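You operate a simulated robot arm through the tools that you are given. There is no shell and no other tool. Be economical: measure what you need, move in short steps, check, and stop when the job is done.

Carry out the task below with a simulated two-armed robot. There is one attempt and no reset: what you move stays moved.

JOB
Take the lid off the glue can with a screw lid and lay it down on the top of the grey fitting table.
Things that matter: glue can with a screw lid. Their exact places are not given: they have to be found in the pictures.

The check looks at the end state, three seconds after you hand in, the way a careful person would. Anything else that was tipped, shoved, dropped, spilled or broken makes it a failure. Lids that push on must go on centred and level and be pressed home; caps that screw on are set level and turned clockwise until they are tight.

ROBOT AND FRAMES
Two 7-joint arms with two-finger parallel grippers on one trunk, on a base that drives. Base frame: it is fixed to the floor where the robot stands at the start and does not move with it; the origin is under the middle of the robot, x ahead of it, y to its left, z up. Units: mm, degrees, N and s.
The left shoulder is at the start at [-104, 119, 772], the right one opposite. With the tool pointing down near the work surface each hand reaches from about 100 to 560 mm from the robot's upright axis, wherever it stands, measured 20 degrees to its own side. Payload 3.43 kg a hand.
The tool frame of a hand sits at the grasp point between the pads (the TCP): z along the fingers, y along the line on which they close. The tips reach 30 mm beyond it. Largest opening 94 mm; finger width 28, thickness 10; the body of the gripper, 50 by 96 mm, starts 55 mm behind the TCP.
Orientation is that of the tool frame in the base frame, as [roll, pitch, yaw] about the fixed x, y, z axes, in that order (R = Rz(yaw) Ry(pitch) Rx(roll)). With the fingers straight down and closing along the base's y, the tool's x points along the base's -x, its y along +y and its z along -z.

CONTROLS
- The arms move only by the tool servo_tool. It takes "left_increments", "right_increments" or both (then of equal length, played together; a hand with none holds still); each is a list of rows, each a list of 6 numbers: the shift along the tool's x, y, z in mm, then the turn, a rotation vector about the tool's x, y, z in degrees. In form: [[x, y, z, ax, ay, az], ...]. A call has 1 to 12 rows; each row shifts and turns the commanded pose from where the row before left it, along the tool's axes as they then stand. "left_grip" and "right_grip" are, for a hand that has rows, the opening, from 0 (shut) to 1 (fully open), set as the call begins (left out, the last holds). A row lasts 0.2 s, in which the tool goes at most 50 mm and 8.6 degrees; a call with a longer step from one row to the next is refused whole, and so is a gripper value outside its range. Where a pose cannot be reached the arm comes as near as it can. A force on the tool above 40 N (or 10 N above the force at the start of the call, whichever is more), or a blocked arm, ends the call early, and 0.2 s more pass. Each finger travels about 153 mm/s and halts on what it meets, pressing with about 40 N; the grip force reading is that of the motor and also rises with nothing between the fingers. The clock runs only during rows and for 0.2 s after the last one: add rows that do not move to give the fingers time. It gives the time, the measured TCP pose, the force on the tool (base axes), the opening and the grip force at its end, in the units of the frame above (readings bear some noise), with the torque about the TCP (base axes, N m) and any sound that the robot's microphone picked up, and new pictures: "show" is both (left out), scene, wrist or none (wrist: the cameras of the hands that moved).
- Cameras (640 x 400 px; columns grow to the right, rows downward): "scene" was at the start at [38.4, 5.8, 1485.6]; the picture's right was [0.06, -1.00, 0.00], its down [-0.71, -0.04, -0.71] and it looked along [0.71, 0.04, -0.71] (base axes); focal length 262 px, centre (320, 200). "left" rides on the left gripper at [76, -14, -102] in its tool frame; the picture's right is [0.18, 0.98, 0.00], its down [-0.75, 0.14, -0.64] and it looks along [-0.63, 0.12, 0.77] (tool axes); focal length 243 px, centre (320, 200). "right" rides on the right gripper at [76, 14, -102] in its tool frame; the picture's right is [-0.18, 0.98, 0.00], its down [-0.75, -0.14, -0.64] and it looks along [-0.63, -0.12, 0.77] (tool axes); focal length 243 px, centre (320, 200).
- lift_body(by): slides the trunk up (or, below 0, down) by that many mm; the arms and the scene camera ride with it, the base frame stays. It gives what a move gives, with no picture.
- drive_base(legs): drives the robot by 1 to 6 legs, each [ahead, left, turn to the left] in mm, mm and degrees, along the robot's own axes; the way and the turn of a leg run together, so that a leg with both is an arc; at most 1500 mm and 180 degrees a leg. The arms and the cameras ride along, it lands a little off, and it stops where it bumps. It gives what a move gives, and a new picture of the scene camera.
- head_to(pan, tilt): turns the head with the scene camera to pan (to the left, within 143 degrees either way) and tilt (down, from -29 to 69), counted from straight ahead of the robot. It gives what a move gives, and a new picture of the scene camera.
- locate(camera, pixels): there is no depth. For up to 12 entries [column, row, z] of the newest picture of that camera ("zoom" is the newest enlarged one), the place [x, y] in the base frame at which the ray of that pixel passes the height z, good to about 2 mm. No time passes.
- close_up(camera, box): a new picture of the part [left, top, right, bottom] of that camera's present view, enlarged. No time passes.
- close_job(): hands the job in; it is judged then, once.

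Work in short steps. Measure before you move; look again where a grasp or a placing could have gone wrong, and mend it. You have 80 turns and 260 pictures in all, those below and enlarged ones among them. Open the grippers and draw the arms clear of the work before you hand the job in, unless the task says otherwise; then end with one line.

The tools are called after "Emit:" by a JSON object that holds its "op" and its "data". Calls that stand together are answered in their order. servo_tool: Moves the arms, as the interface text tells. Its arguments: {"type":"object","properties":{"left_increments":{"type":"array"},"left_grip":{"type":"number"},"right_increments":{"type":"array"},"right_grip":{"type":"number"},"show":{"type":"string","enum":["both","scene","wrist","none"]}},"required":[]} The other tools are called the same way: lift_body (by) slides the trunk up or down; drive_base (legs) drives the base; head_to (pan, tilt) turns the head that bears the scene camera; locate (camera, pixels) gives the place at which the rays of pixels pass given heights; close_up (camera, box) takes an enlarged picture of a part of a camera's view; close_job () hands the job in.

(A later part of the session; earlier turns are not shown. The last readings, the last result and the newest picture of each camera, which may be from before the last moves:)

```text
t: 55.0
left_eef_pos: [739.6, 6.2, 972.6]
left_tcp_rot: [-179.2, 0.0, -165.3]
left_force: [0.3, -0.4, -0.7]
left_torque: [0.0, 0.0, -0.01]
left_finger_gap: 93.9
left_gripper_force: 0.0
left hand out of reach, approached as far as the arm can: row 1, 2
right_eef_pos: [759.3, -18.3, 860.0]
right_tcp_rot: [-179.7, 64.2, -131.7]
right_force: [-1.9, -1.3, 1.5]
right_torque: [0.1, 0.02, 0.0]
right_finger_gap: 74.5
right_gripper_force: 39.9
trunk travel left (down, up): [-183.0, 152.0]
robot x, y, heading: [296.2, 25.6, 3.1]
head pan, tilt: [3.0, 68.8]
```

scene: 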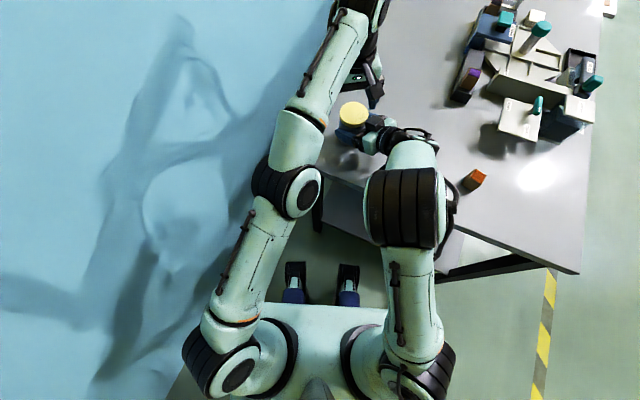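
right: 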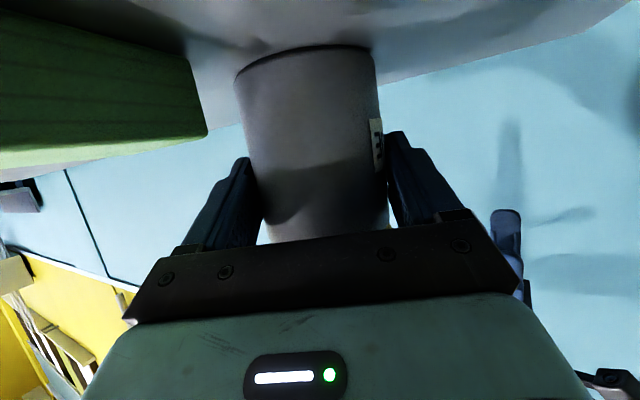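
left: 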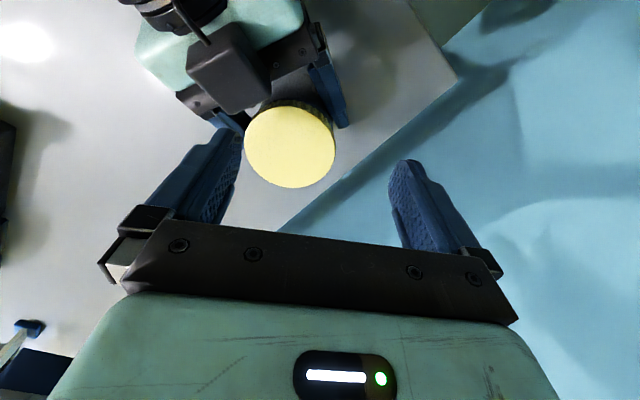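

The left arm is fully stretched 30 mm short of the lid. I'll withdraw the left hand, open the right, raise the trunk, drive 40 mm closer and regrasp.

Emit:
{"op": "servo_tool", "data": {"left_increments": [[-4.7, 37.5, 0, 0, 0, 0], [-4.7, 37.5, 0, 0, 0, 0], [-4.7, 37.5, 0, 0, 0, 0], [-4.7, 37.5, 0, 0, 0, 0]], "right_increments": [[0, 0, 0, 0, 0, 0], [0, 0, 0, 0, 0, 0], [0, 0, 0, 0, 0, 0], [0, 0, 0, 0, 0, 0]], "right_grip": 0.97, "show": "none"}}

Emit:
{"op": "lift_body", "data": {"by": 130}}

Emit:
{"op": "drive_base", "data": {"legs": [[42, 0, 0]]}}

```text
t: 56.0
left_eef_pos: [721.1, 155.6, 971.0]
left_tcp_rot: [-179.1, -0.2, -165.4]
left_force: [-0.6, -0.2, -1.0]
left_torque: [0.0, 0.02, 0.02]
left_finger_gap: 94.0
left_gripper_force: 0.1
right_eef_pos: [759.4, -16.9, 859.4]
right_tcp_rot: [-179.6, 64.2, -131.5]
right_force: [-0.4, -0.1, 0.1]
right_torque: [0.0, 0.02, 0.01]
right_finger_gap: 91.3
right_gripper_force: 0.1
trunk travel left (down, up): [-183.0, 152.0]
robot x, y, heading: [295.2, 22.6, 3.3]
head pan, tilt: [3.0, 68.8]
```

```text
t: 57.6
left_eef_pos: [720.9, 155.4, 1101.1]
left_tcp_rot: [-179.2, 0.0, -165.3]
left_force: [0.3, 0.1, -1.1]
left_torque: [0.0, -0.01, -0.01]
left_finger_gap: 94.1
left_gripper_force: 0.0
right_eef_pos: [757.0, -17.3, 990.5]
right_tcp_rot: [-179.6, 64.2, -131.6]
right_force: [-0.9, -0.2, -0.4]
right_torque: [0.02, -0.01, 0.0]
right_finger_gap: 91.5
right_gripper_force: 0.0
trunk travel left (down, up): [-313.0, 22.0]
robot x, y, heading: [297.9, 25.5, 3.2]
head pan, tilt: [3.0, 68.8]
```

```text
t: 58.5
left_eef_pos: [761.7, 157.6, 1100.9]
left_tcp_rot: [-179.2, -0.1, -165.3]
left_force: [0.1, -0.8, -0.5]
left_torque: [0.04, 0.02, -0.03]
left_finger_gap: 93.7
left_gripper_force: 0.0
right_eef_pos: [800.3, -14.9, 989.2]
right_tcp_rot: [-179.6, 64.2, -131.7]
right_force: [-0.3, -1.3, 0.7]
right_torque: [-0.03, -0.01, -0.03]
right_finger_gap: 91.1
right_gripper_force: 0.0
trunk travel left (down, up): [-313.0, 22.0]
robot x, y, heading: [336.3, 25.6, 3.3]
head pan, tilt: [3.0, 68.8]
```

scene: 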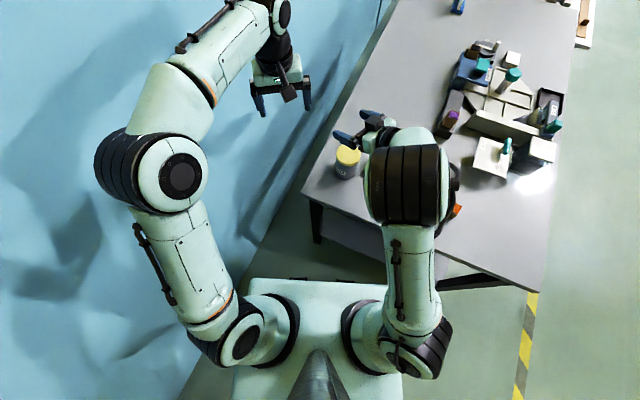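

Now I bring the right hand back 42 mm over the can and measure the lid again.

Emit:
{"op": "servo_tool", "data": {"right_increments": [[6.7, 14.2, -13.8, 0, 0, 0], [6.7, 14.2, -13.9, 0, 0, 0], [0, 0, 0, 0, 0, 0]], "right_grip": 1, "show": "scene"}}

Emit:
{"op": "close_up", "data": {"camera": "scene", "box": [290, 110, 418, 190]}}

```text
t: 59.3
left_eef_pos: [762.4, 157.5, 1100.6]
left_tcp_rot: [-179.2, -0.1, -165.3]
left_force: [0.1, 0.7, -0.6]
left_torque: [-0.03, 0.01, -0.02]
left_finger_gap: 94.0
left_gripper_force: 0.1
right_eef_pos: [760.0, -19.0, 989.3]
right_tcp_rot: [-179.6, 64.2, -131.6]
right_force: [0.4, 0.5, 0.4]
right_torque: [-0.03, 0.01, -0.05]
right_finger_gap: 94.2
right_gripper_force: 0.0
trunk travel left (down, up): [-313.0, 22.0]
robot x, y, heading: [341.2, 26.1, 3.4]
head pan, tilt: [3.0, 68.8]
```

scene: 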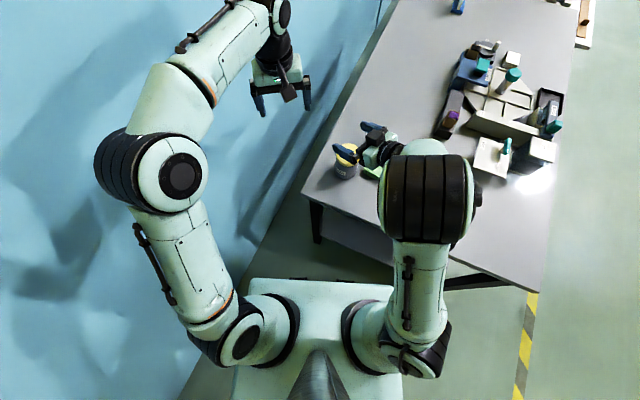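

```text
5.00 times, centred on (354, 150) of scene
```

zoom: 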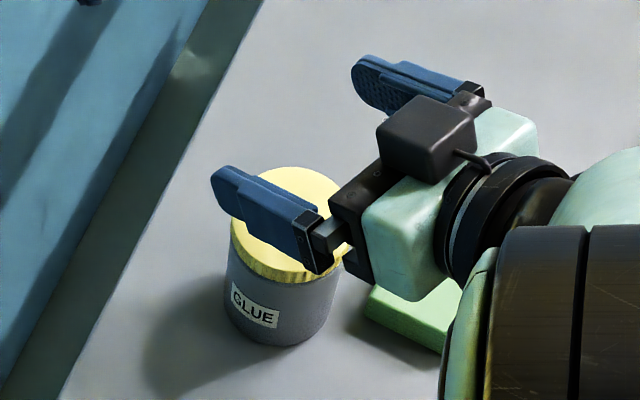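

Emit:
{"op": "locate", "data": {"camera": "zoom", "pixels": [[289, 216, 900], [230, 218, 900], [296, 167, 900], [272, 347, 803]]}}

Emit:
{"op": "lift_body", "data": {"by": -85}}

Emit:
{"op": "close_up", "data": {"camera": "right", "box": [160, 60, 480, 260]}}

```text
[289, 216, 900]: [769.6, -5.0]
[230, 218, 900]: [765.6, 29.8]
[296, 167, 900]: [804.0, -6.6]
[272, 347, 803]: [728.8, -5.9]
```

```text
t: 60.5
left_eef_pos: [763.6, 158.6, 1015.7]
left_tcp_rot: [-179.2, -0.1, -165.3]
left_force: [-0.2, -0.4, 0.6]
left_torque: [0.0, 0.03, 0.0]
left_finger_gap: 93.8
left_gripper_force: 0.1
right_eef_pos: [759.8, -18.7, 903.8]
right_tcp_rot: [-179.7, 64.2, -131.7]
right_force: [0.7, 0.0, 0.4]
right_torque: [-0.01, 0.02, 0.02]
right_finger_gap: 94.2
right_gripper_force: 0.0
trunk travel left (down, up): [-228.0, 107.0]
robot x, y, heading: [336.4, 26.5, 3.4]
head pan, tilt: [3.0, 68.8]
```

```text
2.00 times, centred on (320, 160) of right
```

zoom: 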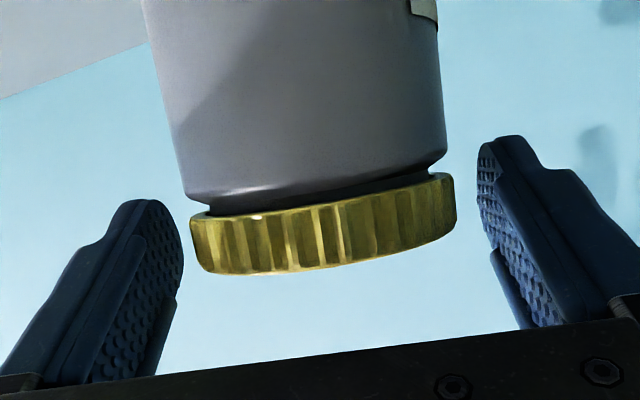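

Centred well. Lower 44 mm and grip.

Emit:
{"op": "lift_body", "data": {"by": -44}}

Emit:
{"op": "servo_tool", "data": {"right_increments": [[0, 0, 0, 0, 0, 0], [0, 0, 0, 0, 0, 0], [0, 0, 0, 0, 0, 0], [0, 0, 0, 0, 0, 0]], "right_grip": 0, "show": "scene"}}

Emit:
{"op": "close_up", "data": {"camera": "scene", "box": [290, 80, 418, 160]}}

```text
t: 61.4
left_eef_pos: [762.7, 158.2, 973.5]
left_tcp_rot: [-179.1, -0.1, -165.4]
left_force: [-0.1, 0.4, -0.9]
left_torque: [-0.01, -0.03, -0.02]
left_finger_gap: 94.1
left_gripper_force: 0.0
right_eef_pos: [760.0, -19.1, 861.0]
right_tcp_rot: [-179.5, 64.2, -131.7]
right_force: [-0.6, -0.7, -0.1]
right_torque: [-0.01, -0.02, -0.01]
right_finger_gap: 94.2
right_gripper_force: 0.1
trunk travel left (down, up): [-184.0, 151.0]
robot x, y, heading: [339.0, 26.5, 3.1]
head pan, tilt: [3.0, 68.8]
```

```text
t: 62.4
left_eef_pos: [763.1, 158.2, 972.5]
left_tcp_rot: [-179.2, -0.2, -165.2]
left_force: [-0.5, -0.3, 0.4]
left_torque: [0.0, -0.01, 0.0]
left_finger_gap: 93.6
left_gripper_force: 0.1
right_eef_pos: [759.0, -19.6, 860.7]
right_tcp_rot: [-179.6, 64.1, -131.6]
right_force: [1.9, 0.7, 2.2]
right_torque: [-0.07, -0.22, 0.05]
right_finger_gap: 74.5
right_gripper_force: 39.9
trunk travel left (down, up): [-184.0, 151.0]
robot x, y, heading: [339.3, 28.0, 3.1]
head pan, tilt: [3.0, 68.8]
```

scene: 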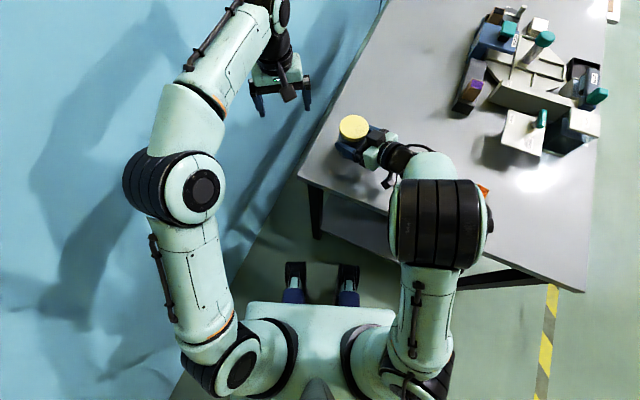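

```text
5.00 times, centred on (354, 120) of scene
```

zoom: 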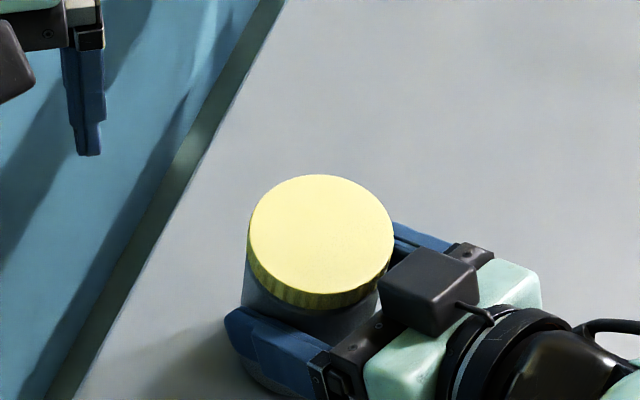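

Held again. Locate the lid centre and approach with the left hand.

Emit:
{"op": "locate", "data": {"camera": "zoom", "pixels": [[321, 233, 900], [248, 234, 900], [394, 232, 900]]}}

Emit:
{"op": "servo_tool", "data": {"left_increments": [[5.6, -39, 0, 0, 0, 0], [5.6, -39, 0, 0, 0, 0], [5.6, -39, 0, 0, 0, 0]], "show": "both"}}

```text
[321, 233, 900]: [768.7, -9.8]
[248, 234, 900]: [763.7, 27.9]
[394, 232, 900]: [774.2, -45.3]
```

```text
t: 63.2
left_eef_pos: [776.1, 40.5, 974.9]
left_tcp_rot: [-179.1, -0.1, -165.3]
left_force: [-0.7, 0.0, -0.6]
left_torque: [0.01, 0.02, 0.03]
left_finger_gap: 94.2
left_gripper_force: 0.0
right_eef_pos: [758.3, -19.2, 860.7]
right_tcp_rot: [-179.7, 64.2, -131.6]
right_force: [0.5, 1.0, 3.7]
right_torque: [-0.14, -0.16, 0.08]
right_finger_gap: 74.6
right_gripper_force: 40.4
trunk travel left (down, up): [-184.0, 151.0]
robot x, y, heading: [337.1, 27.1, 3.4]
head pan, tilt: [3.0, 68.8]
```

scene: 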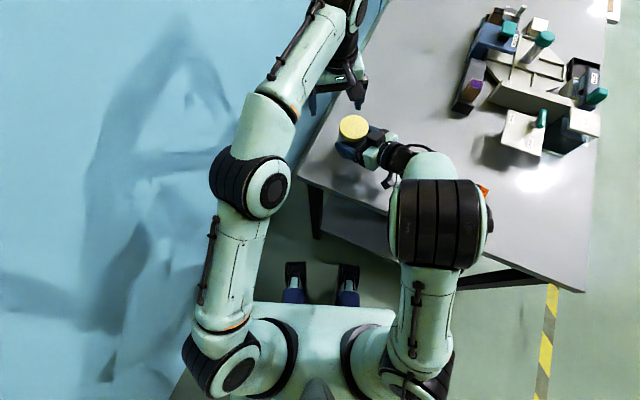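
left: 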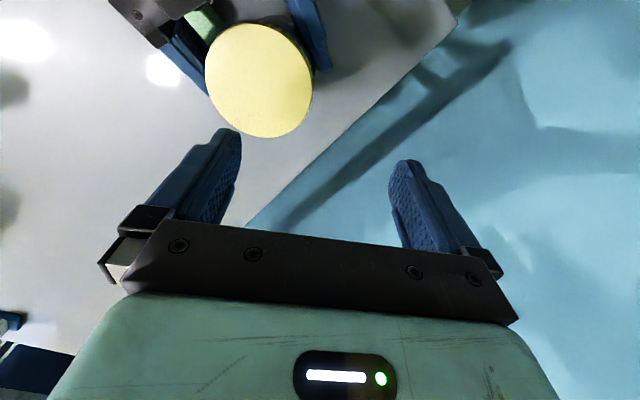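

Left arm has slack now. Cross-check lid centre from the left wrist camera (259,80).

Emit:
{"op": "locate", "data": {"camera": "left", "pixels": [[259, 80, 900], [205, 80, 900], [313, 80, 900], [259, 23, 900], [259, 138, 900]]}}

```text
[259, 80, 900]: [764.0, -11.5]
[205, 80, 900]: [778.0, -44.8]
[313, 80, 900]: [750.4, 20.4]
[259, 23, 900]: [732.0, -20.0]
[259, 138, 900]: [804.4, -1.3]
```

Lid centre ≈ (768,-10). I move above it, TCP z≈945 (tips 915), then check.

Emit:
{"op": "servo_tool", "data": {"left_increments": [[10.3, -23.4, 10, 0, 0, 0], [10.3, -23.4, 10, 0, 0, 0], [0, 0, 9, 0, 0, 0], [0, 0, 0, 0, 0, 0]], "show": "both"}}

Emit:
{"op": "close_up", "data": {"camera": "scene", "box": [290, 80, 418, 160]}}

```text
t: 64.2
left_eef_pos: [768.2, -10.5, 945.9]
left_tcp_rot: [-179.2, -0.1, -165.3]
left_force: [0.9, -0.7, -0.8]
left_torque: [0.05, 0.0, 0.02]
left_finger_gap: 94.0
left_gripper_force: 0.1
right_eef_pos: [757.9, -19.1, 860.1]
right_tcp_rot: [-179.6, 64.1, -131.5]
right_force: [0.2, 1.4, 4.6]
right_torque: [-0.17, -0.06, 0.05]
right_finger_gap: 74.1
right_gripper_force: 39.7
trunk travel left (down, up): [-184.0, 151.0]
robot x, y, heading: [335.4, 27.5, 3.3]
head pan, tilt: [3.0, 68.8]
```

scene: 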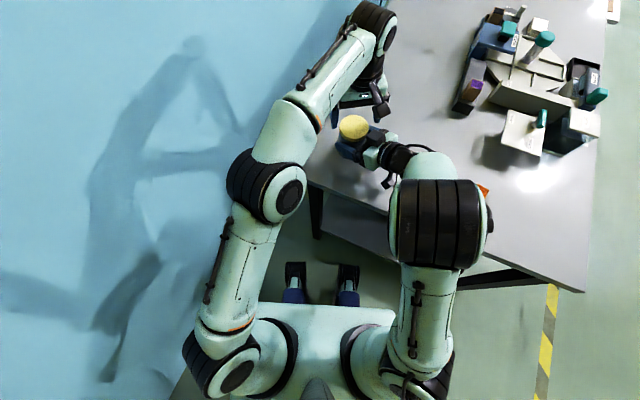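
left: 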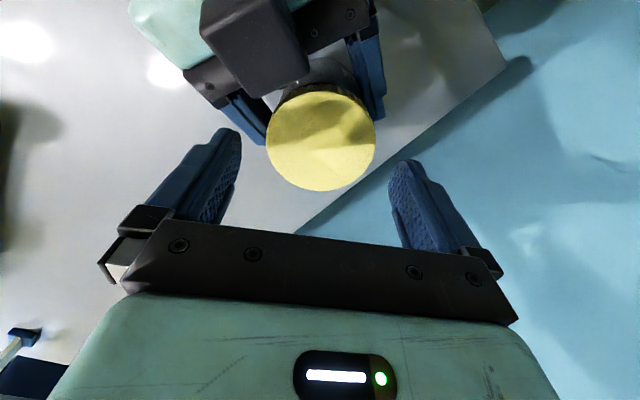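

```text
5.00 times, centred on (354, 120) of scene
```

zoom: 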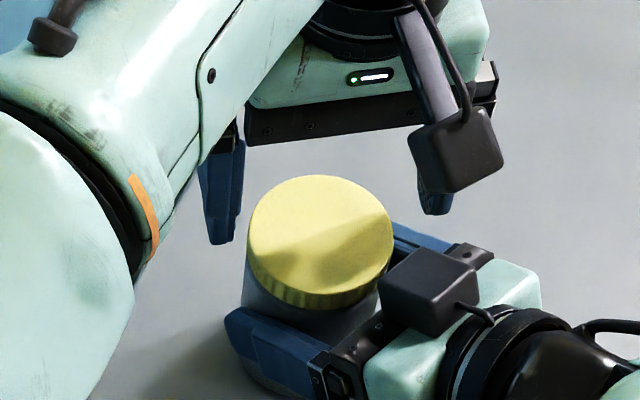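

Well aligned. Descend 32 mm so the tips reach the lower part of the lid skirt.

Emit:
{"op": "servo_tool", "data": {"left_increments": [[0, 0, 11, 0, 0, 0], [0, 0, 11, 0, 0, 0], [0, 0, 10, 0, 0, 0], [0, 0, 0, 0, 0, 0]], "show": "wrist"}}

Emit:
{"op": "close_up", "data": {"camera": "scene", "box": [290, 80, 418, 160]}}

```text
t: 65.3
left_eef_pos: [768.8, -11.3, 918.2]
left_tcp_rot: [-178.5, 0.4, -165.3]
left_force: [-1.6, 2.9, 4.8]
left_torque: [-0.21, 0.05, -0.11]
left_finger_gap: 92.6
left_gripper_force: 0.1
right_eef_pos: [758.8, -19.8, 860.3]
right_tcp_rot: [179.9, 64.2, -132.3]
right_force: [-1.7, -1.4, 3.2]
right_torque: [0.16, 0.25, 0.0]
right_finger_gap: 74.4
right_gripper_force: 40.1
trunk travel left (down, up): [-184.0, 151.0]
robot x, y, heading: [340.0, 27.4, 3.1]
head pan, tilt: [3.0, 68.8]
stopped in row 4 (left hand): the force on the tool passed its limit at 41 N (the readings are from after the stop); the commanded pose is now the measured one
```

left: 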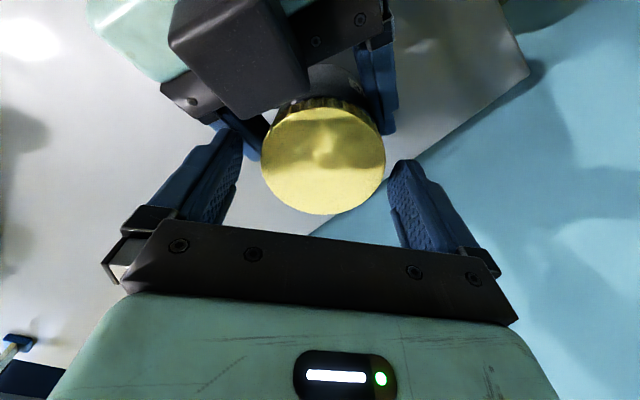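

```text
5.00 times, centred on (354, 120) of scene
```

zoom: 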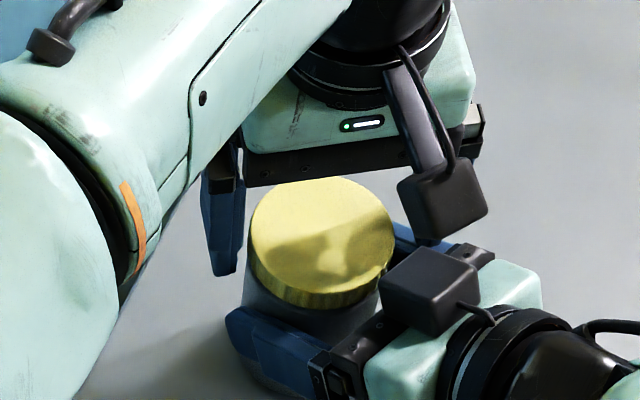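

A left finger touched the right gripper's knuckle because it was opened too wide. I rise, narrow the opening to ~84 mm, level the hand, turn 8° more and descend again.

Emit:
{"op": "servo_tool", "data": {"left_increments": [[0, 0, -15, 0, 0, 0], [0, 0, -12, -1.2, 0, 0], [0, 0, 0, 0, 0, -8], [0, 0, 0, 0, 0, 0]], "left_grip": 0.89, "show": "wrist"}}

Emit:
{"op": "close_up", "data": {"camera": "scene", "box": [290, 80, 418, 160]}}

```text
t: 66.3
left_eef_pos: [768.7, -10.3, 946.9]
left_tcp_rot: [-179.7, 0.2, -157.4]
left_force: [-1.1, 0.3, -0.7]
left_torque: [0.0, -0.01, 0.01]
left_finger_gap: 83.7
left_gripper_force: 0.0
right_eef_pos: [759.4, -19.1, 861.3]
right_tcp_rot: [180.0, 64.2, -132.1]
right_force: [-2.4, 1.7, 8.1]
right_torque: [-0.18, 0.03, -0.01]
right_finger_gap: 74.3
right_gripper_force: 39.9
trunk travel left (down, up): [-184.0, 151.0]
robot x, y, heading: [339.1, 25.9, 3.2]
head pan, tilt: [3.0, 68.8]
```

left: 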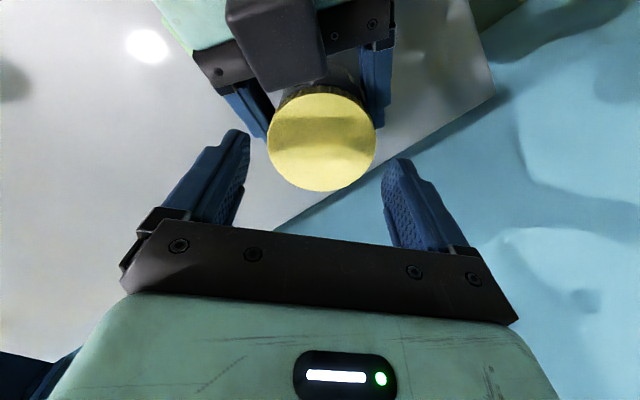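

```text
5.00 times, centred on (354, 120) of scene
```

zoom: 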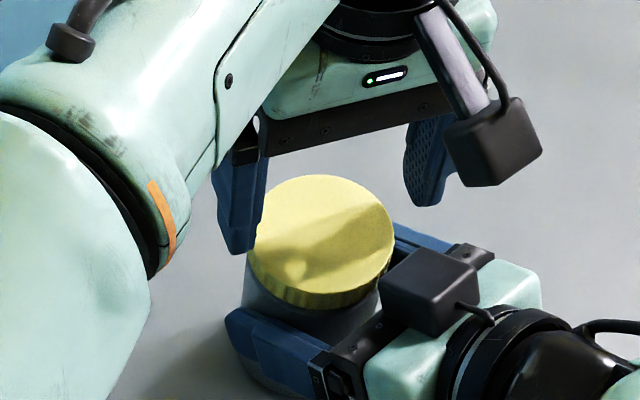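

The left hand's own camera box may be what nears the right hand's box. I check heights with locate: left box at zoom (475,175) bottom, right box top (430,265).

Emit:
{"op": "locate", "data": {"camera": "zoom", "pixels": [[475, 187, 960], [475, 187, 980], [475, 187, 1000], [475, 187, 1020], [430, 265, 930], [430, 265, 950], [493, 130, 1000], [493, 130, 1050]]}}

Emit:
{"op": "close_up", "data": {"camera": "left", "box": [160, 0, 480, 200]}}

```text
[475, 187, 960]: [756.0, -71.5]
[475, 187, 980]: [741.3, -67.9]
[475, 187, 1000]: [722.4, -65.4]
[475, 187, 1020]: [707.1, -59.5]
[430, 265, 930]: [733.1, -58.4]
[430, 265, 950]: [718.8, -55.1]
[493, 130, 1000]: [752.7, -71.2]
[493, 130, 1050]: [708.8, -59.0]
```

```text
2.00 times, centred on (320, 100) of left
```

zoom: 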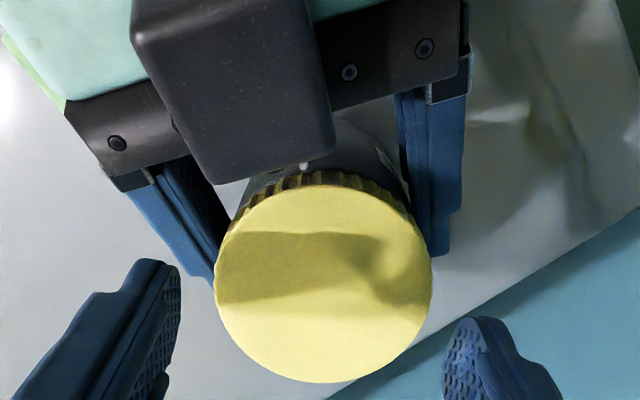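

Camera box bottom (~1025) is well above the right box (~950), so the earlier contact was finger against knuckle. I descend to TCP 919 with the narrower opening.

Emit:
{"op": "servo_tool", "data": {"left_increments": [[0, 0, 10, 0, 0, 0], [0, 0, 10, 0, 0, 0], [0, 0, 7, 0, 0, 0], [0, 0, 0, 0, 0, 0]], "show": "wrist"}}

```text
t: 67.3
left_eef_pos: [768.3, -11.0, 919.1]
left_tcp_rot: [-179.7, 0.2, -157.3]
left_force: [-0.4, 0.2, -0.3]
left_torque: [-0.01, 0.02, -0.01]
left_finger_gap: 83.8
left_gripper_force: 0.1
right_eef_pos: [758.9, -19.4, 861.3]
right_tcp_rot: [-179.9, 64.2, -132.2]
right_force: [-0.7, 3.0, 8.5]
right_torque: [0.04, -0.15, 0.06]
right_finger_gap: 74.3
right_gripper_force: 40.1
trunk travel left (down, up): [-184.0, 151.0]
robot x, y, heading: [337.2, 28.3, 3.3]
head pan, tilt: [3.0, 68.8]
```

left: 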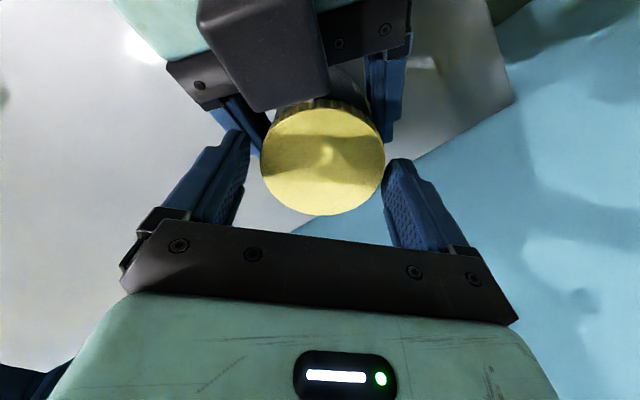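

No contact. I go 3 mm further and close the left gripper on the lid.

Emit:
{"op": "servo_tool", "data": {"left_increments": [[0, 0, 3, 0, 0, 0], [0, 0, 0, 0, 0, 0]], "show": "none"}}

Emit:
{"op": "servo_tool", "data": {"left_increments": [[0, 0, 0, 0, 0, 0], [0, 0, 0, 0, 0, 0], [0, 0, 0, 0, 0, 0]], "left_grip": 0, "show": "wrist"}}

```text
t: 67.9
left_eef_pos: [768.7, -11.8, 916.6]
left_tcp_rot: [-179.5, 0.3, -157.3]
left_force: [-0.5, -0.3, 6.2]
left_torque: [-0.3, 0.02, -0.06]
left_finger_gap: 83.9
left_gripper_force: 0.0
right_eef_pos: [758.7, -18.8, 860.3]
right_tcp_rot: [180.0, 64.2, -132.2]
right_force: [2.0, 2.4, 8.2]
right_torque: [0.27, -0.12, 0.05]
right_finger_gap: 74.4
right_gripper_force: 40.3
trunk travel left (down, up): [-184.0, 151.0]
robot x, y, heading: [335.9, 26.6, 3.2]
head pan, tilt: [3.0, 68.8]
```

```text
t: 68.7
left_eef_pos: [767.8, -10.8, 915.6]
left_tcp_rot: [-179.9, 0.2, -157.3]
left_force: [-4.5, 4.3, 4.7]
left_torque: [0.23, 0.1, -0.01]
left_finger_gap: 70.5
left_gripper_force: 39.9
right_eef_pos: [758.5, -19.6, 860.2]
right_tcp_rot: [179.9, 64.1, -132.2]
right_force: [4.0, -1.7, 8.7]
right_torque: [0.19, 0.0, -0.03]
right_finger_gap: 74.5
right_gripper_force: 39.9
trunk travel left (down, up): [-184.0, 151.0]
robot x, y, heading: [338.5, 29.7, 3.1]
head pan, tilt: [3.0, 68.8]
```

left: 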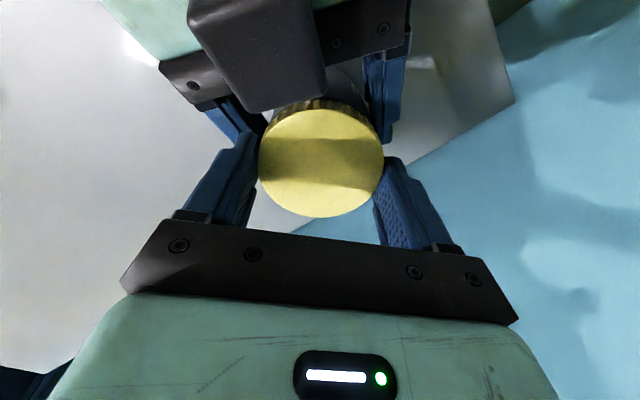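

Lid gripped (70.5 mm, 40 N). I turn counter-clockwise 32° and watch the torque, easing up slightly.

Emit:
{"op": "servo_tool", "data": {"left_increments": [[0, 0, -0.5, 0, 0, -8], [0, 0, -0.2, 0, 0, -8], [0, 0, -0.2, 0, 0, -8], [0, 0, -0.2, 0, 0, -8]], "show": "both"}}

Emit:
{"op": "close_up", "data": {"camera": "scene", "box": [290, 80, 418, 160]}}

```text
t: 69.7
left_eef_pos: [768.4, -10.1, 916.6]
left_tcp_rot: [-179.6, 0.1, -125.2]
left_force: [-6.7, 5.9, 2.9]
left_torque: [0.44, 0.23, -0.01]
left_finger_gap: 70.4
left_gripper_force: 40.1
right_eef_pos: [759.3, -19.1, 861.2]
right_tcp_rot: [-179.9, 64.1, -132.2]
right_force: [6.5, -5.2, 9.5]
right_torque: [0.1, 0.01, -0.04]
right_finger_gap: 74.3
right_gripper_force: 40.5
trunk travel left (down, up): [-184.0, 151.0]
robot x, y, heading: [337.0, 26.4, 3.2]
head pan, tilt: [3.0, 68.8]
```

scene: 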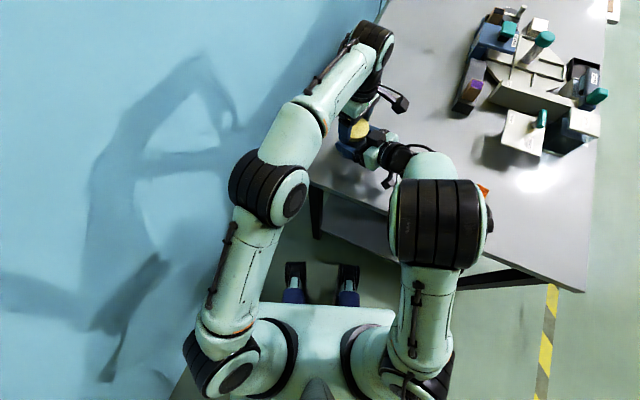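
left: 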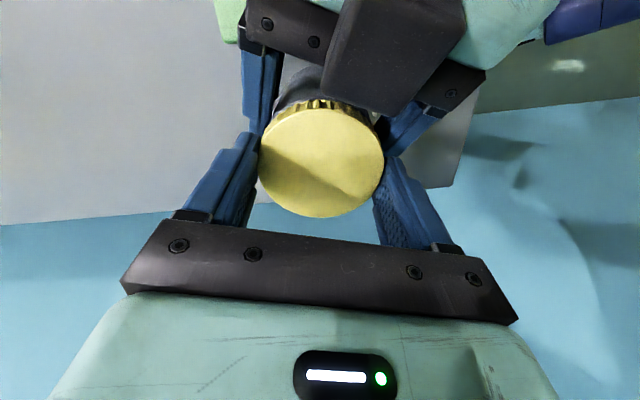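

```text
5.00 times, centred on (354, 120) of scene
```

zoom: 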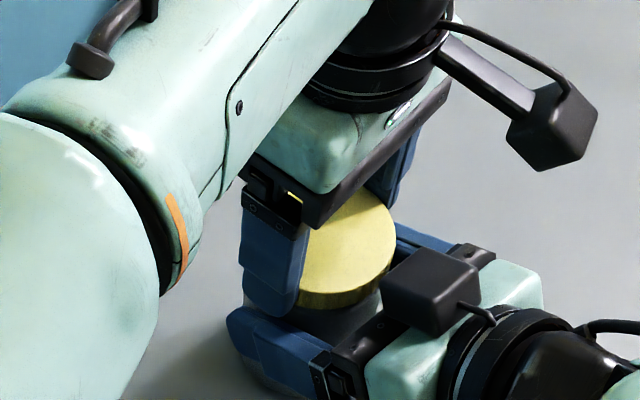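

The lid turned 32° with the can steady and little torque. I continue counter-clockwise 64° more.

Emit:
{"op": "servo_tool", "data": {"left_increments": [[0, 0, -0.1, 0, 0, -8], [0, 0, -0.1, 0, 0, -8], [0, 0, -0.1, 0, 0, -8], [0, 0, -0.1, 0, 0, -8], [0, 0, -0.1, 0, 0, -8], [0, 0, -0.1, 0, 0, -8], [0, 0, -0.1, 0, 0, -8], [0, 0, -0.1, 0, 0, -8]], "show": "both"}}

```text
t: 71.5
left_eef_pos: [768.4, -7.7, 918.0]
left_tcp_rot: [-179.6, 0.0, -60.9]
left_force: [-4.5, 32.2, 1.6]
left_torque: [-0.77, 1.24, -0.86]
left_finger_gap: 69.9
left_gripper_force: 39.5
right_eef_pos: [759.3, -23.8, 859.3]
right_tcp_rot: [-179.9, 64.0, -132.6]
right_force: [2.7, -29.9, 4.4]
right_torque: [2.69, -0.67, 0.58]
right_finger_gap: 72.0
right_gripper_force: 40.5
trunk travel left (down, up): [-184.0, 151.0]
robot x, y, heading: [336.7, 27.4, 3.1]
head pan, tilt: [3.0, 68.8]
```

scene: 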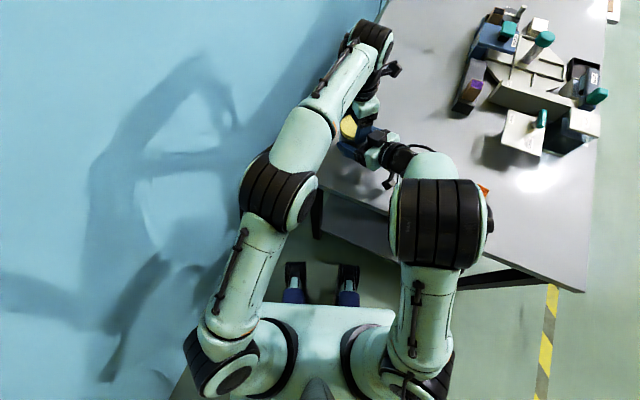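
left: 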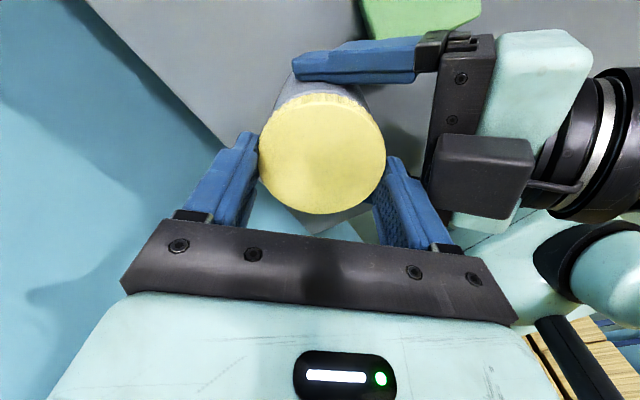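

Side force is building: the left finger meets the right gripper's bar at this angle (≈96° turned). I release a little, rise 30 mm and rotate back clockwise for the next stroke.

Emit:
{"op": "servo_tool", "data": {"left_increments": [[0, 0, 0, 0, 0, 0], [0, 0, -15, 0, 0, 0], [0, 0, -17, 0, 0, 0], [0, 0, 0, 0, 0, 8.5], [0, 0, 0, 0, 0, 8.5], [0, 0, 0, 0, 0, 8.5], [0, 0, 0, 0, 0, 8.5], [0, 0, 0, 0, 0, 8.5], [0, 0, 0, 0, 0, 8.5], [0, 0, 0, 0, 0, 8.5], [0, 0, 0, 0, 0, 8.5], [0, 0, 0, 0, 0, 8.5]], "left_grip": 0.82, "show": "both"}}

Emit:
{"op": "close_up", "data": {"camera": "scene", "box": [290, 80, 418, 160]}}

```text
t: 72.1
left_eef_pos: [772.8, -5.5, 922.0]
left_tcp_rot: [-179.3, 0.5, -60.6]
left_force: [6.3, 1.9, -2.8]
left_torque: [-0.26, 0.27, 0.3]
left_finger_gap: 73.6
left_gripper_force: 0.1
right_eef_pos: [760.9, -20.9, 863.5]
right_tcp_rot: [-179.7, 64.8, -132.0]
right_force: [-5.3, -1.0, -1.3]
right_torque: [0.35, -0.59, -0.18]
right_finger_gap: 71.7
right_gripper_force: 40.2
trunk travel left (down, up): [-184.0, 151.0]
robot x, y, heading: [340.0, 24.6, 3.0]
head pan, tilt: [3.0, 68.8]
stopped in row 3 (left hand): the force on the tool passed its limit at 47 N (the readings are from after the stop); the commanded pose is now the measured one
```

scene: 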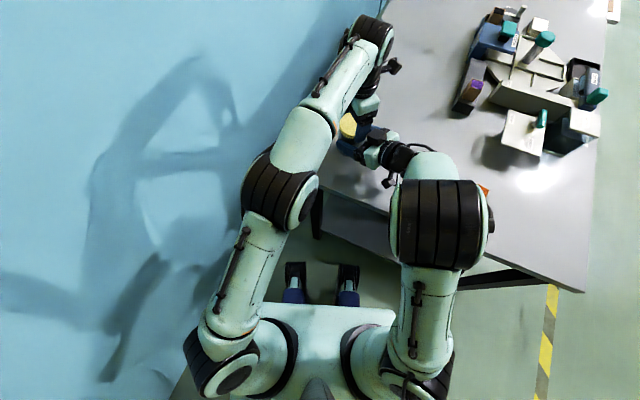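
left: 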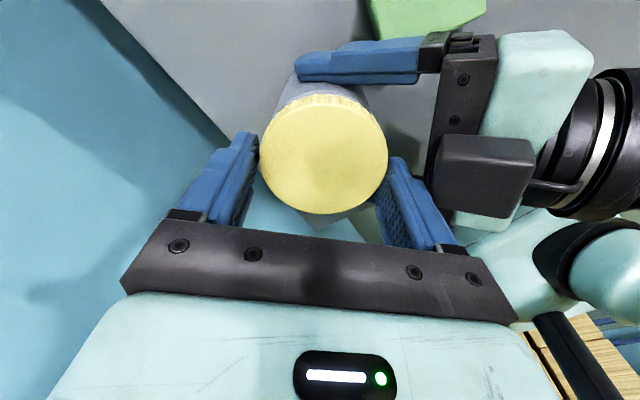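

```text
5.00 times, centred on (354, 120) of scene
```

zoom: 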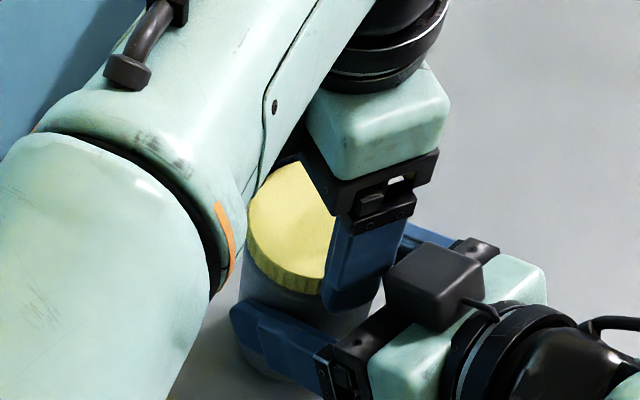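

The opening finger is jammed against the right gripper's box. I rotate back 16° clockwise first while recentring, then rise and continue back.

Emit:
{"op": "servo_tool", "data": {"left_increments": [[2, 2.5, 0, 0, 0, 8], [2, 2.5, 0, 0, 0, 8], [0, 0, 0, 0, 0, 4], [0, 0, -10, 0, 0, 0], [0, 0, -15, 0, 0, 0]], "left_grip": 0.82, "show": "both"}}

Emit:
{"op": "close_up", "data": {"camera": "scene", "box": [290, 80, 418, 160]}}

```text
t: 73.3
left_eef_pos: [767.0, -15.0, 948.2]
left_tcp_rot: [-179.9, 0.7, -81.0]
left_force: [0.3, -0.9, -0.2]
left_torque: [0.02, 0.03, 0.0]
left_finger_gap: 76.9
left_gripper_force: 0.2
right_eef_pos: [761.8, -21.6, 863.9]
right_tcp_rot: [-179.6, 64.8, -132.1]
right_force: [-0.3, 0.2, -2.8]
right_torque: [-0.04, 0.04, -0.03]
right_finger_gap: 71.3
right_gripper_force: 40.2
trunk travel left (down, up): [-184.0, 151.0]
robot x, y, heading: [339.6, 24.8, 3.1]
head pan, tilt: [3.0, 68.8]
```

scene: 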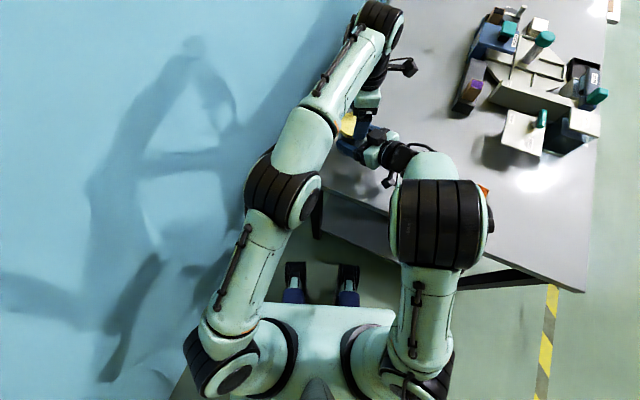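
left: 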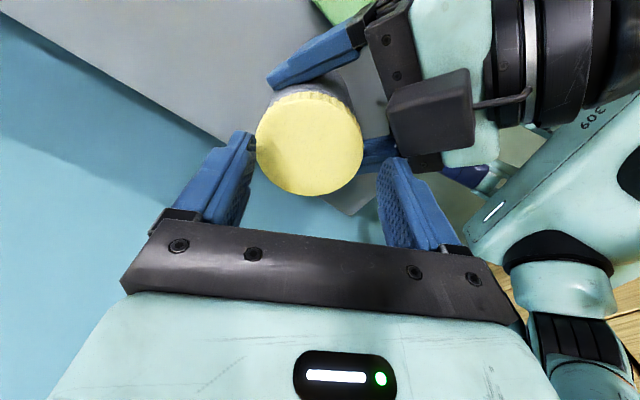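

```text
5.00 times, centred on (354, 120) of scene
```

zoom: 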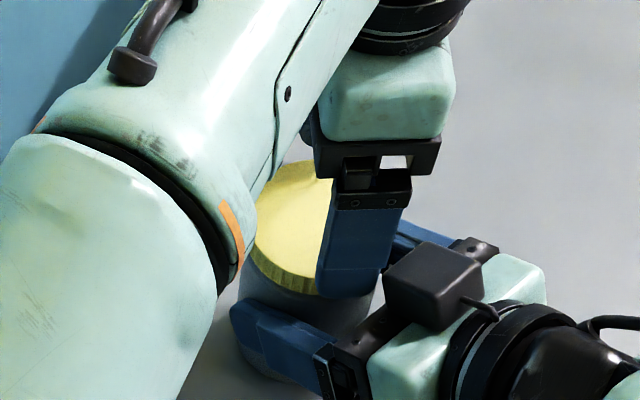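

Free again. The can may be ~3 mm off the table in the right hand (right z 864, −2.8 N). I locate the lid now.

Emit:
{"op": "locate", "data": {"camera": "left", "pixels": [[309.5, 143, 903], [256, 140, 903], [363, 140, 903], [309, 92, 903], [309, 196, 903]]}}

Emit:
{"op": "close_up", "data": {"camera": "right", "box": [160, 0, 480, 200]}}

```text
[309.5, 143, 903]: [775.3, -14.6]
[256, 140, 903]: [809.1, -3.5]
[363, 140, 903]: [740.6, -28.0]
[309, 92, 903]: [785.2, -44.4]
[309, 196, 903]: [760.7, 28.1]
```

```text
2.00 times, centred on (320, 100) of right
```

zoom: 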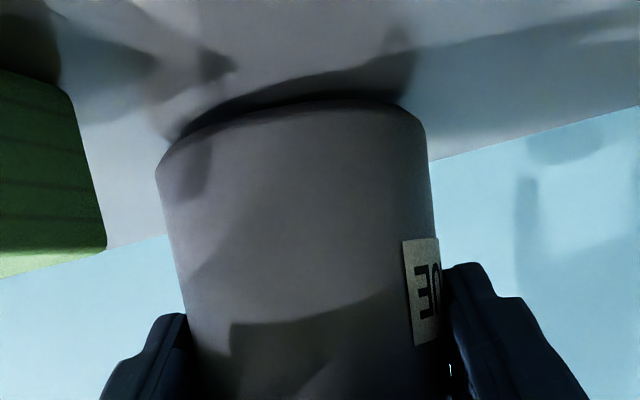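

Lid centre ≈ (774,-12), ~3 mm higher. I rotate the left hand back to yaw ≈203, recentre, and go down for the second stroke.

Emit:
{"op": "servo_tool", "data": {"left_increments": [[-1.9, -7.4, 0, 0, 0, 8.4], [0, 0, 0, 0, 0, 8.4], [0, 0, 0, 0, 0, 8.4], [0, 0, 0, 0, 0, 8.4], [0, 0, 0, 0, 0, 8.4], [0, 0, 0, 0, 0, 8.4], [0, 0, 0, 0, 0, 8.4], [0, 0, 0, 0, 0, 8.4], [0, 0, 0, 0, 0, 8.4], [0, 0, 14, 0, 0, 0], [0, 0, 13, 0, 0, 0]], "left_grip": 0.88, "show": "both"}}

```text
t: 75.7
left_eef_pos: [775.5, -8.2, 920.6]
left_tcp_rot: [179.3, 0.4, -156.4]
left_force: [-0.9, -0.2, 0.1]
left_torque: [0.03, -0.01, 0.02]
left_finger_gap: 82.7
left_gripper_force: 0.1
right_eef_pos: [762.4, -20.9, 863.5]
right_tcp_rot: [-179.6, 64.8, -132.1]
right_force: [-0.3, -0.1, -2.7]
right_torque: [-0.01, 0.05, 0.01]
right_finger_gap: 71.7
right_gripper_force: 39.7
trunk travel left (down, up): [-184.0, 151.0]
robot x, y, heading: [339.7, 29.7, 2.9]
head pan, tilt: [3.0, 68.8]
```

scene: 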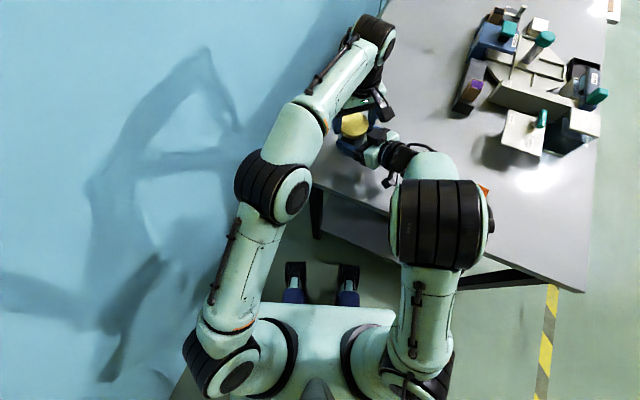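
left: 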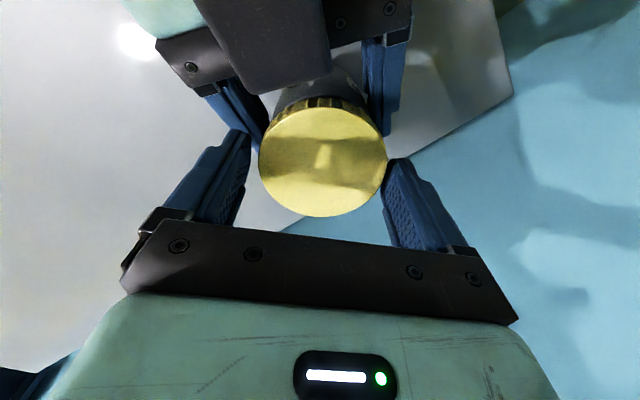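

Well placed. I close on the lid and turn another 67° counter-clockwise.

Emit:
{"op": "servo_tool", "data": {"left_increments": [[0, 0, 0, 0, 0, 0], [0, 0, 0, 0, 0, 0], [0, 0, -0.2, 0, 0, -8.4], [0, 0, -0.2, 0, 0, -8.4], [0, 0, -0.2, 0, 0, -8.4], [0, 0, -0.2, 0, 0, -8.4], [0, 0, -0.2, 0, 0, -8.4], [0, 0, -0.2, 0, 0, -8.4], [0, 0, -0.2, 0, 0, -8.4], [0, 0, -0.2, 0, 0, -8.4]], "left_grip": 0, "show": "both"}}

```text
t: 77.9
left_eef_pos: [773.3, -7.5, 923.6]
left_tcp_rot: [179.8, 1.0, -89.1]
left_force: [-20.1, 14.4, -0.1]
left_torque: [0.08, 0.47, -0.05]
left_finger_gap: 70.6
left_gripper_force: 39.9
right_eef_pos: [761.8, -21.7, 864.1]
right_tcp_rot: [-179.6, 64.8, -132.3]
right_force: [19.9, -14.8, -2.8]
right_torque: [0.71, 0.73, -0.38]
right_finger_gap: 71.6
right_gripper_force: 39.8
trunk travel left (down, up): [-184.0, 151.0]
robot x, y, heading: [341.3, 28.5, 3.3]
head pan, tilt: [3.0, 68.8]
```

scene: 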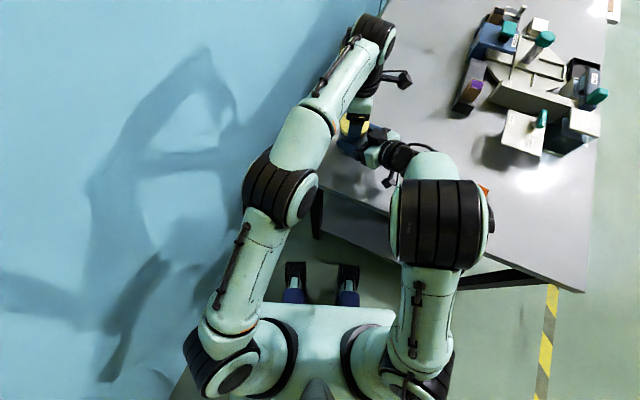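
left: 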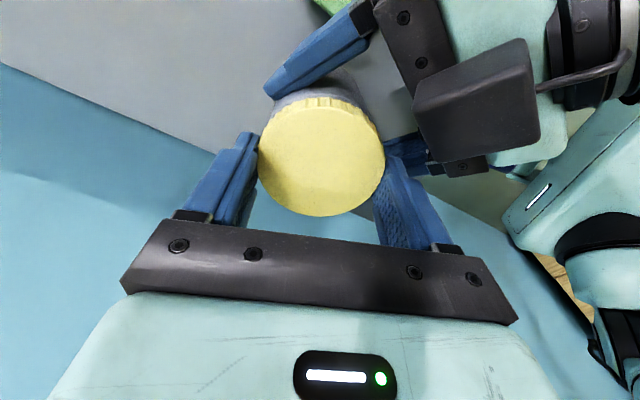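

About 140° turned in total. I test with a gentle 4 mm pull whether the thread has let go.

Emit:
{"op": "servo_tool", "data": {"left_increments": [[0, 0, -2, 0, 0, 0], [0, 0, -2, 0, 0, 0], [0, 0, 0, 0, 0, 0]], "show": "wrist"}}

Emit:
{"op": "close_up", "data": {"camera": "scene", "box": [290, 80, 418, 160]}}

```text
t: 78.7
left_eef_pos: [774.8, -8.4, 925.1]
left_tcp_rot: [179.7, 1.0, -89.1]
left_force: [-15.0, 14.3, -20.1]
left_torque: [0.69, 0.19, 0.0]
left_finger_gap: 70.2
left_gripper_force: 39.8
right_eef_pos: [762.3, -21.6, 865.0]
right_tcp_rot: [-179.4, 65.1, -132.0]
right_force: [15.8, -13.9, 17.2]
right_torque: [0.43, 0.52, -0.37]
right_finger_gap: 71.7
right_gripper_force: 39.9
trunk travel left (down, up): [-184.0, 151.0]
robot x, y, heading: [340.6, 29.8, 3.3]
head pan, tilt: [3.0, 68.8]
```

left: 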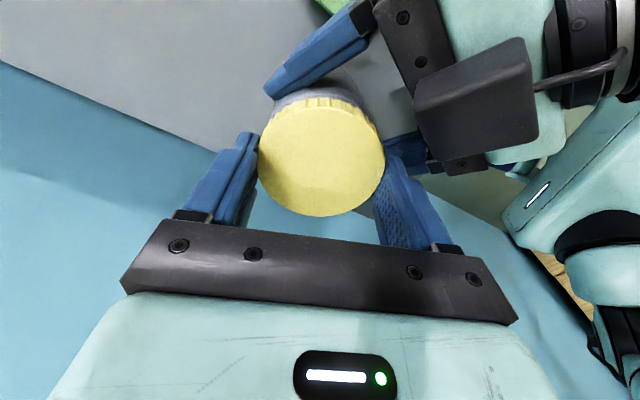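

```text
5.00 times, centred on (354, 120) of scene
```

zoom: 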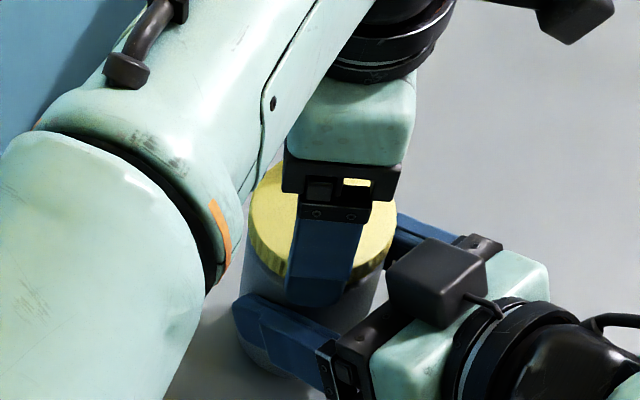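

Still threaded (20 N, can follows). I ease back down, open slightly and rotate back in place by ~85° for a longer stroke.

Emit:
{"op": "servo_tool", "data": {"left_increments": [[0, 0, 3, 0, 0, 0], [0, 0, 0, 0, 0, 8.5], [0, 0, 0, 0, 0, 8.5], [0, 0, 0, 0, 0, 8.5], [0, 0, 0, 0, 0, 8.5], [0, 0, 0, 0, 0, 8.5], [0, 0, 0, 0, 0, 8.5], [0, 0, 0, 0, 0, 8.5], [0, 0, 0, 0, 0, 8.5], [0, 0, 0, 0, 0, 8.5], [0, 0, 0, 0, 0, 8.5]], "left_grip": 0.84, "show": "wrist"}}

```text
t: 81.1
left_eef_pos: [775.4, -7.9, 923.2]
left_tcp_rot: [179.2, 0.2, -174.4]
left_force: [-0.6, -0.8, 0.1]
left_torque: [0.0, -0.02, 0.02]
left_finger_gap: 79.0
left_gripper_force: 0.1
right_eef_pos: [761.4, -20.6, 864.4]
right_tcp_rot: [-179.6, 64.7, -132.0]
right_force: [-0.2, -0.1, -3.0]
right_torque: [-0.02, 0.08, -0.01]
right_finger_gap: 71.6
right_gripper_force: 39.9
trunk travel left (down, up): [-184.0, 151.0]
robot x, y, heading: [336.3, 26.2, 3.3]
head pan, tilt: [3.0, 68.8]
```

left: 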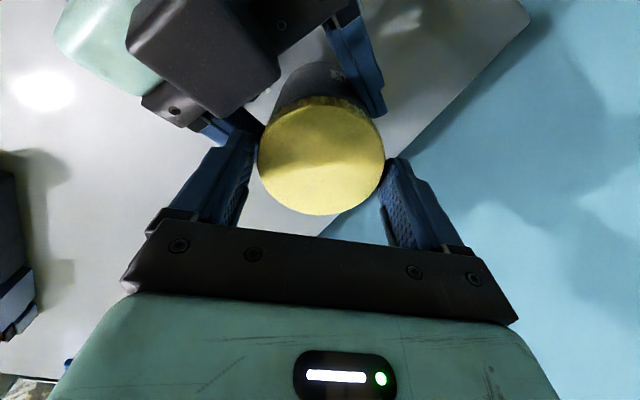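

Smooth with no contact. I close and turn 85° counter-clockwise again.

Emit:
{"op": "servo_tool", "data": {"left_increments": [[0, 0, 0, 0, 0, 0], [0, 0, 0, 0, 0, 0], [0, 0, -0.2, 0, 0, -8.5], [0, 0, -0.2, 0, 0, -8.5], [0, 0, -0.2, 0, 0, -8.5], [0, 0, -0.2, 0, 0, -8.5], [0, 0, -0.2, 0, 0, -8.5], [0, 0, -0.2, 0, 0, -8.5], [0, 0, -0.2, 0, 0, -8.5], [0, 0, -0.2, 0, 0, -8.5], [0, 0, -0.2, 0, 0, -8.5], [0, 0, -0.2, 0, 0, -8.5]], "left_grip": 0, "show": "wrist"}}

```text
t: 83.7
left_eef_pos: [773.7, -8.7, 925.4]
left_tcp_rot: [180.0, 1.0, -89.1]
left_force: [-17.1, 14.8, -3.2]
left_torque: [0.15, 0.33, -0.02]
left_finger_gap: 69.2
left_gripper_force: 40.3
right_eef_pos: [763.1, -23.6, 864.7]
right_tcp_rot: [-179.6, 64.9, -132.1]
right_force: [16.7, -15.1, -0.1]
right_torque: [0.76, 0.7, -0.36]
right_finger_gap: 71.4
right_gripper_force: 39.8
trunk travel left (down, up): [-184.0, 151.0]
robot x, y, heading: [336.6, 26.2, 3.3]
head pan, tilt: [3.0, 68.8]
```

left: 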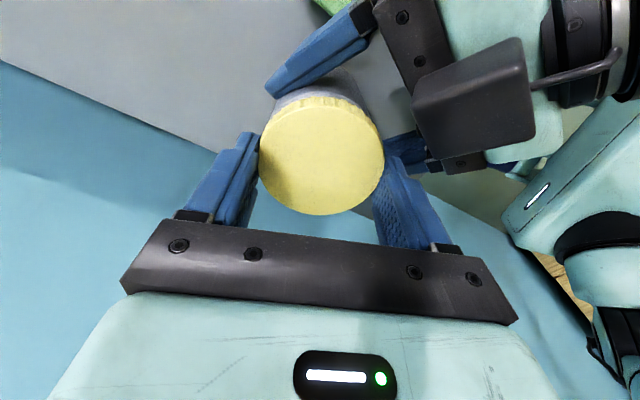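

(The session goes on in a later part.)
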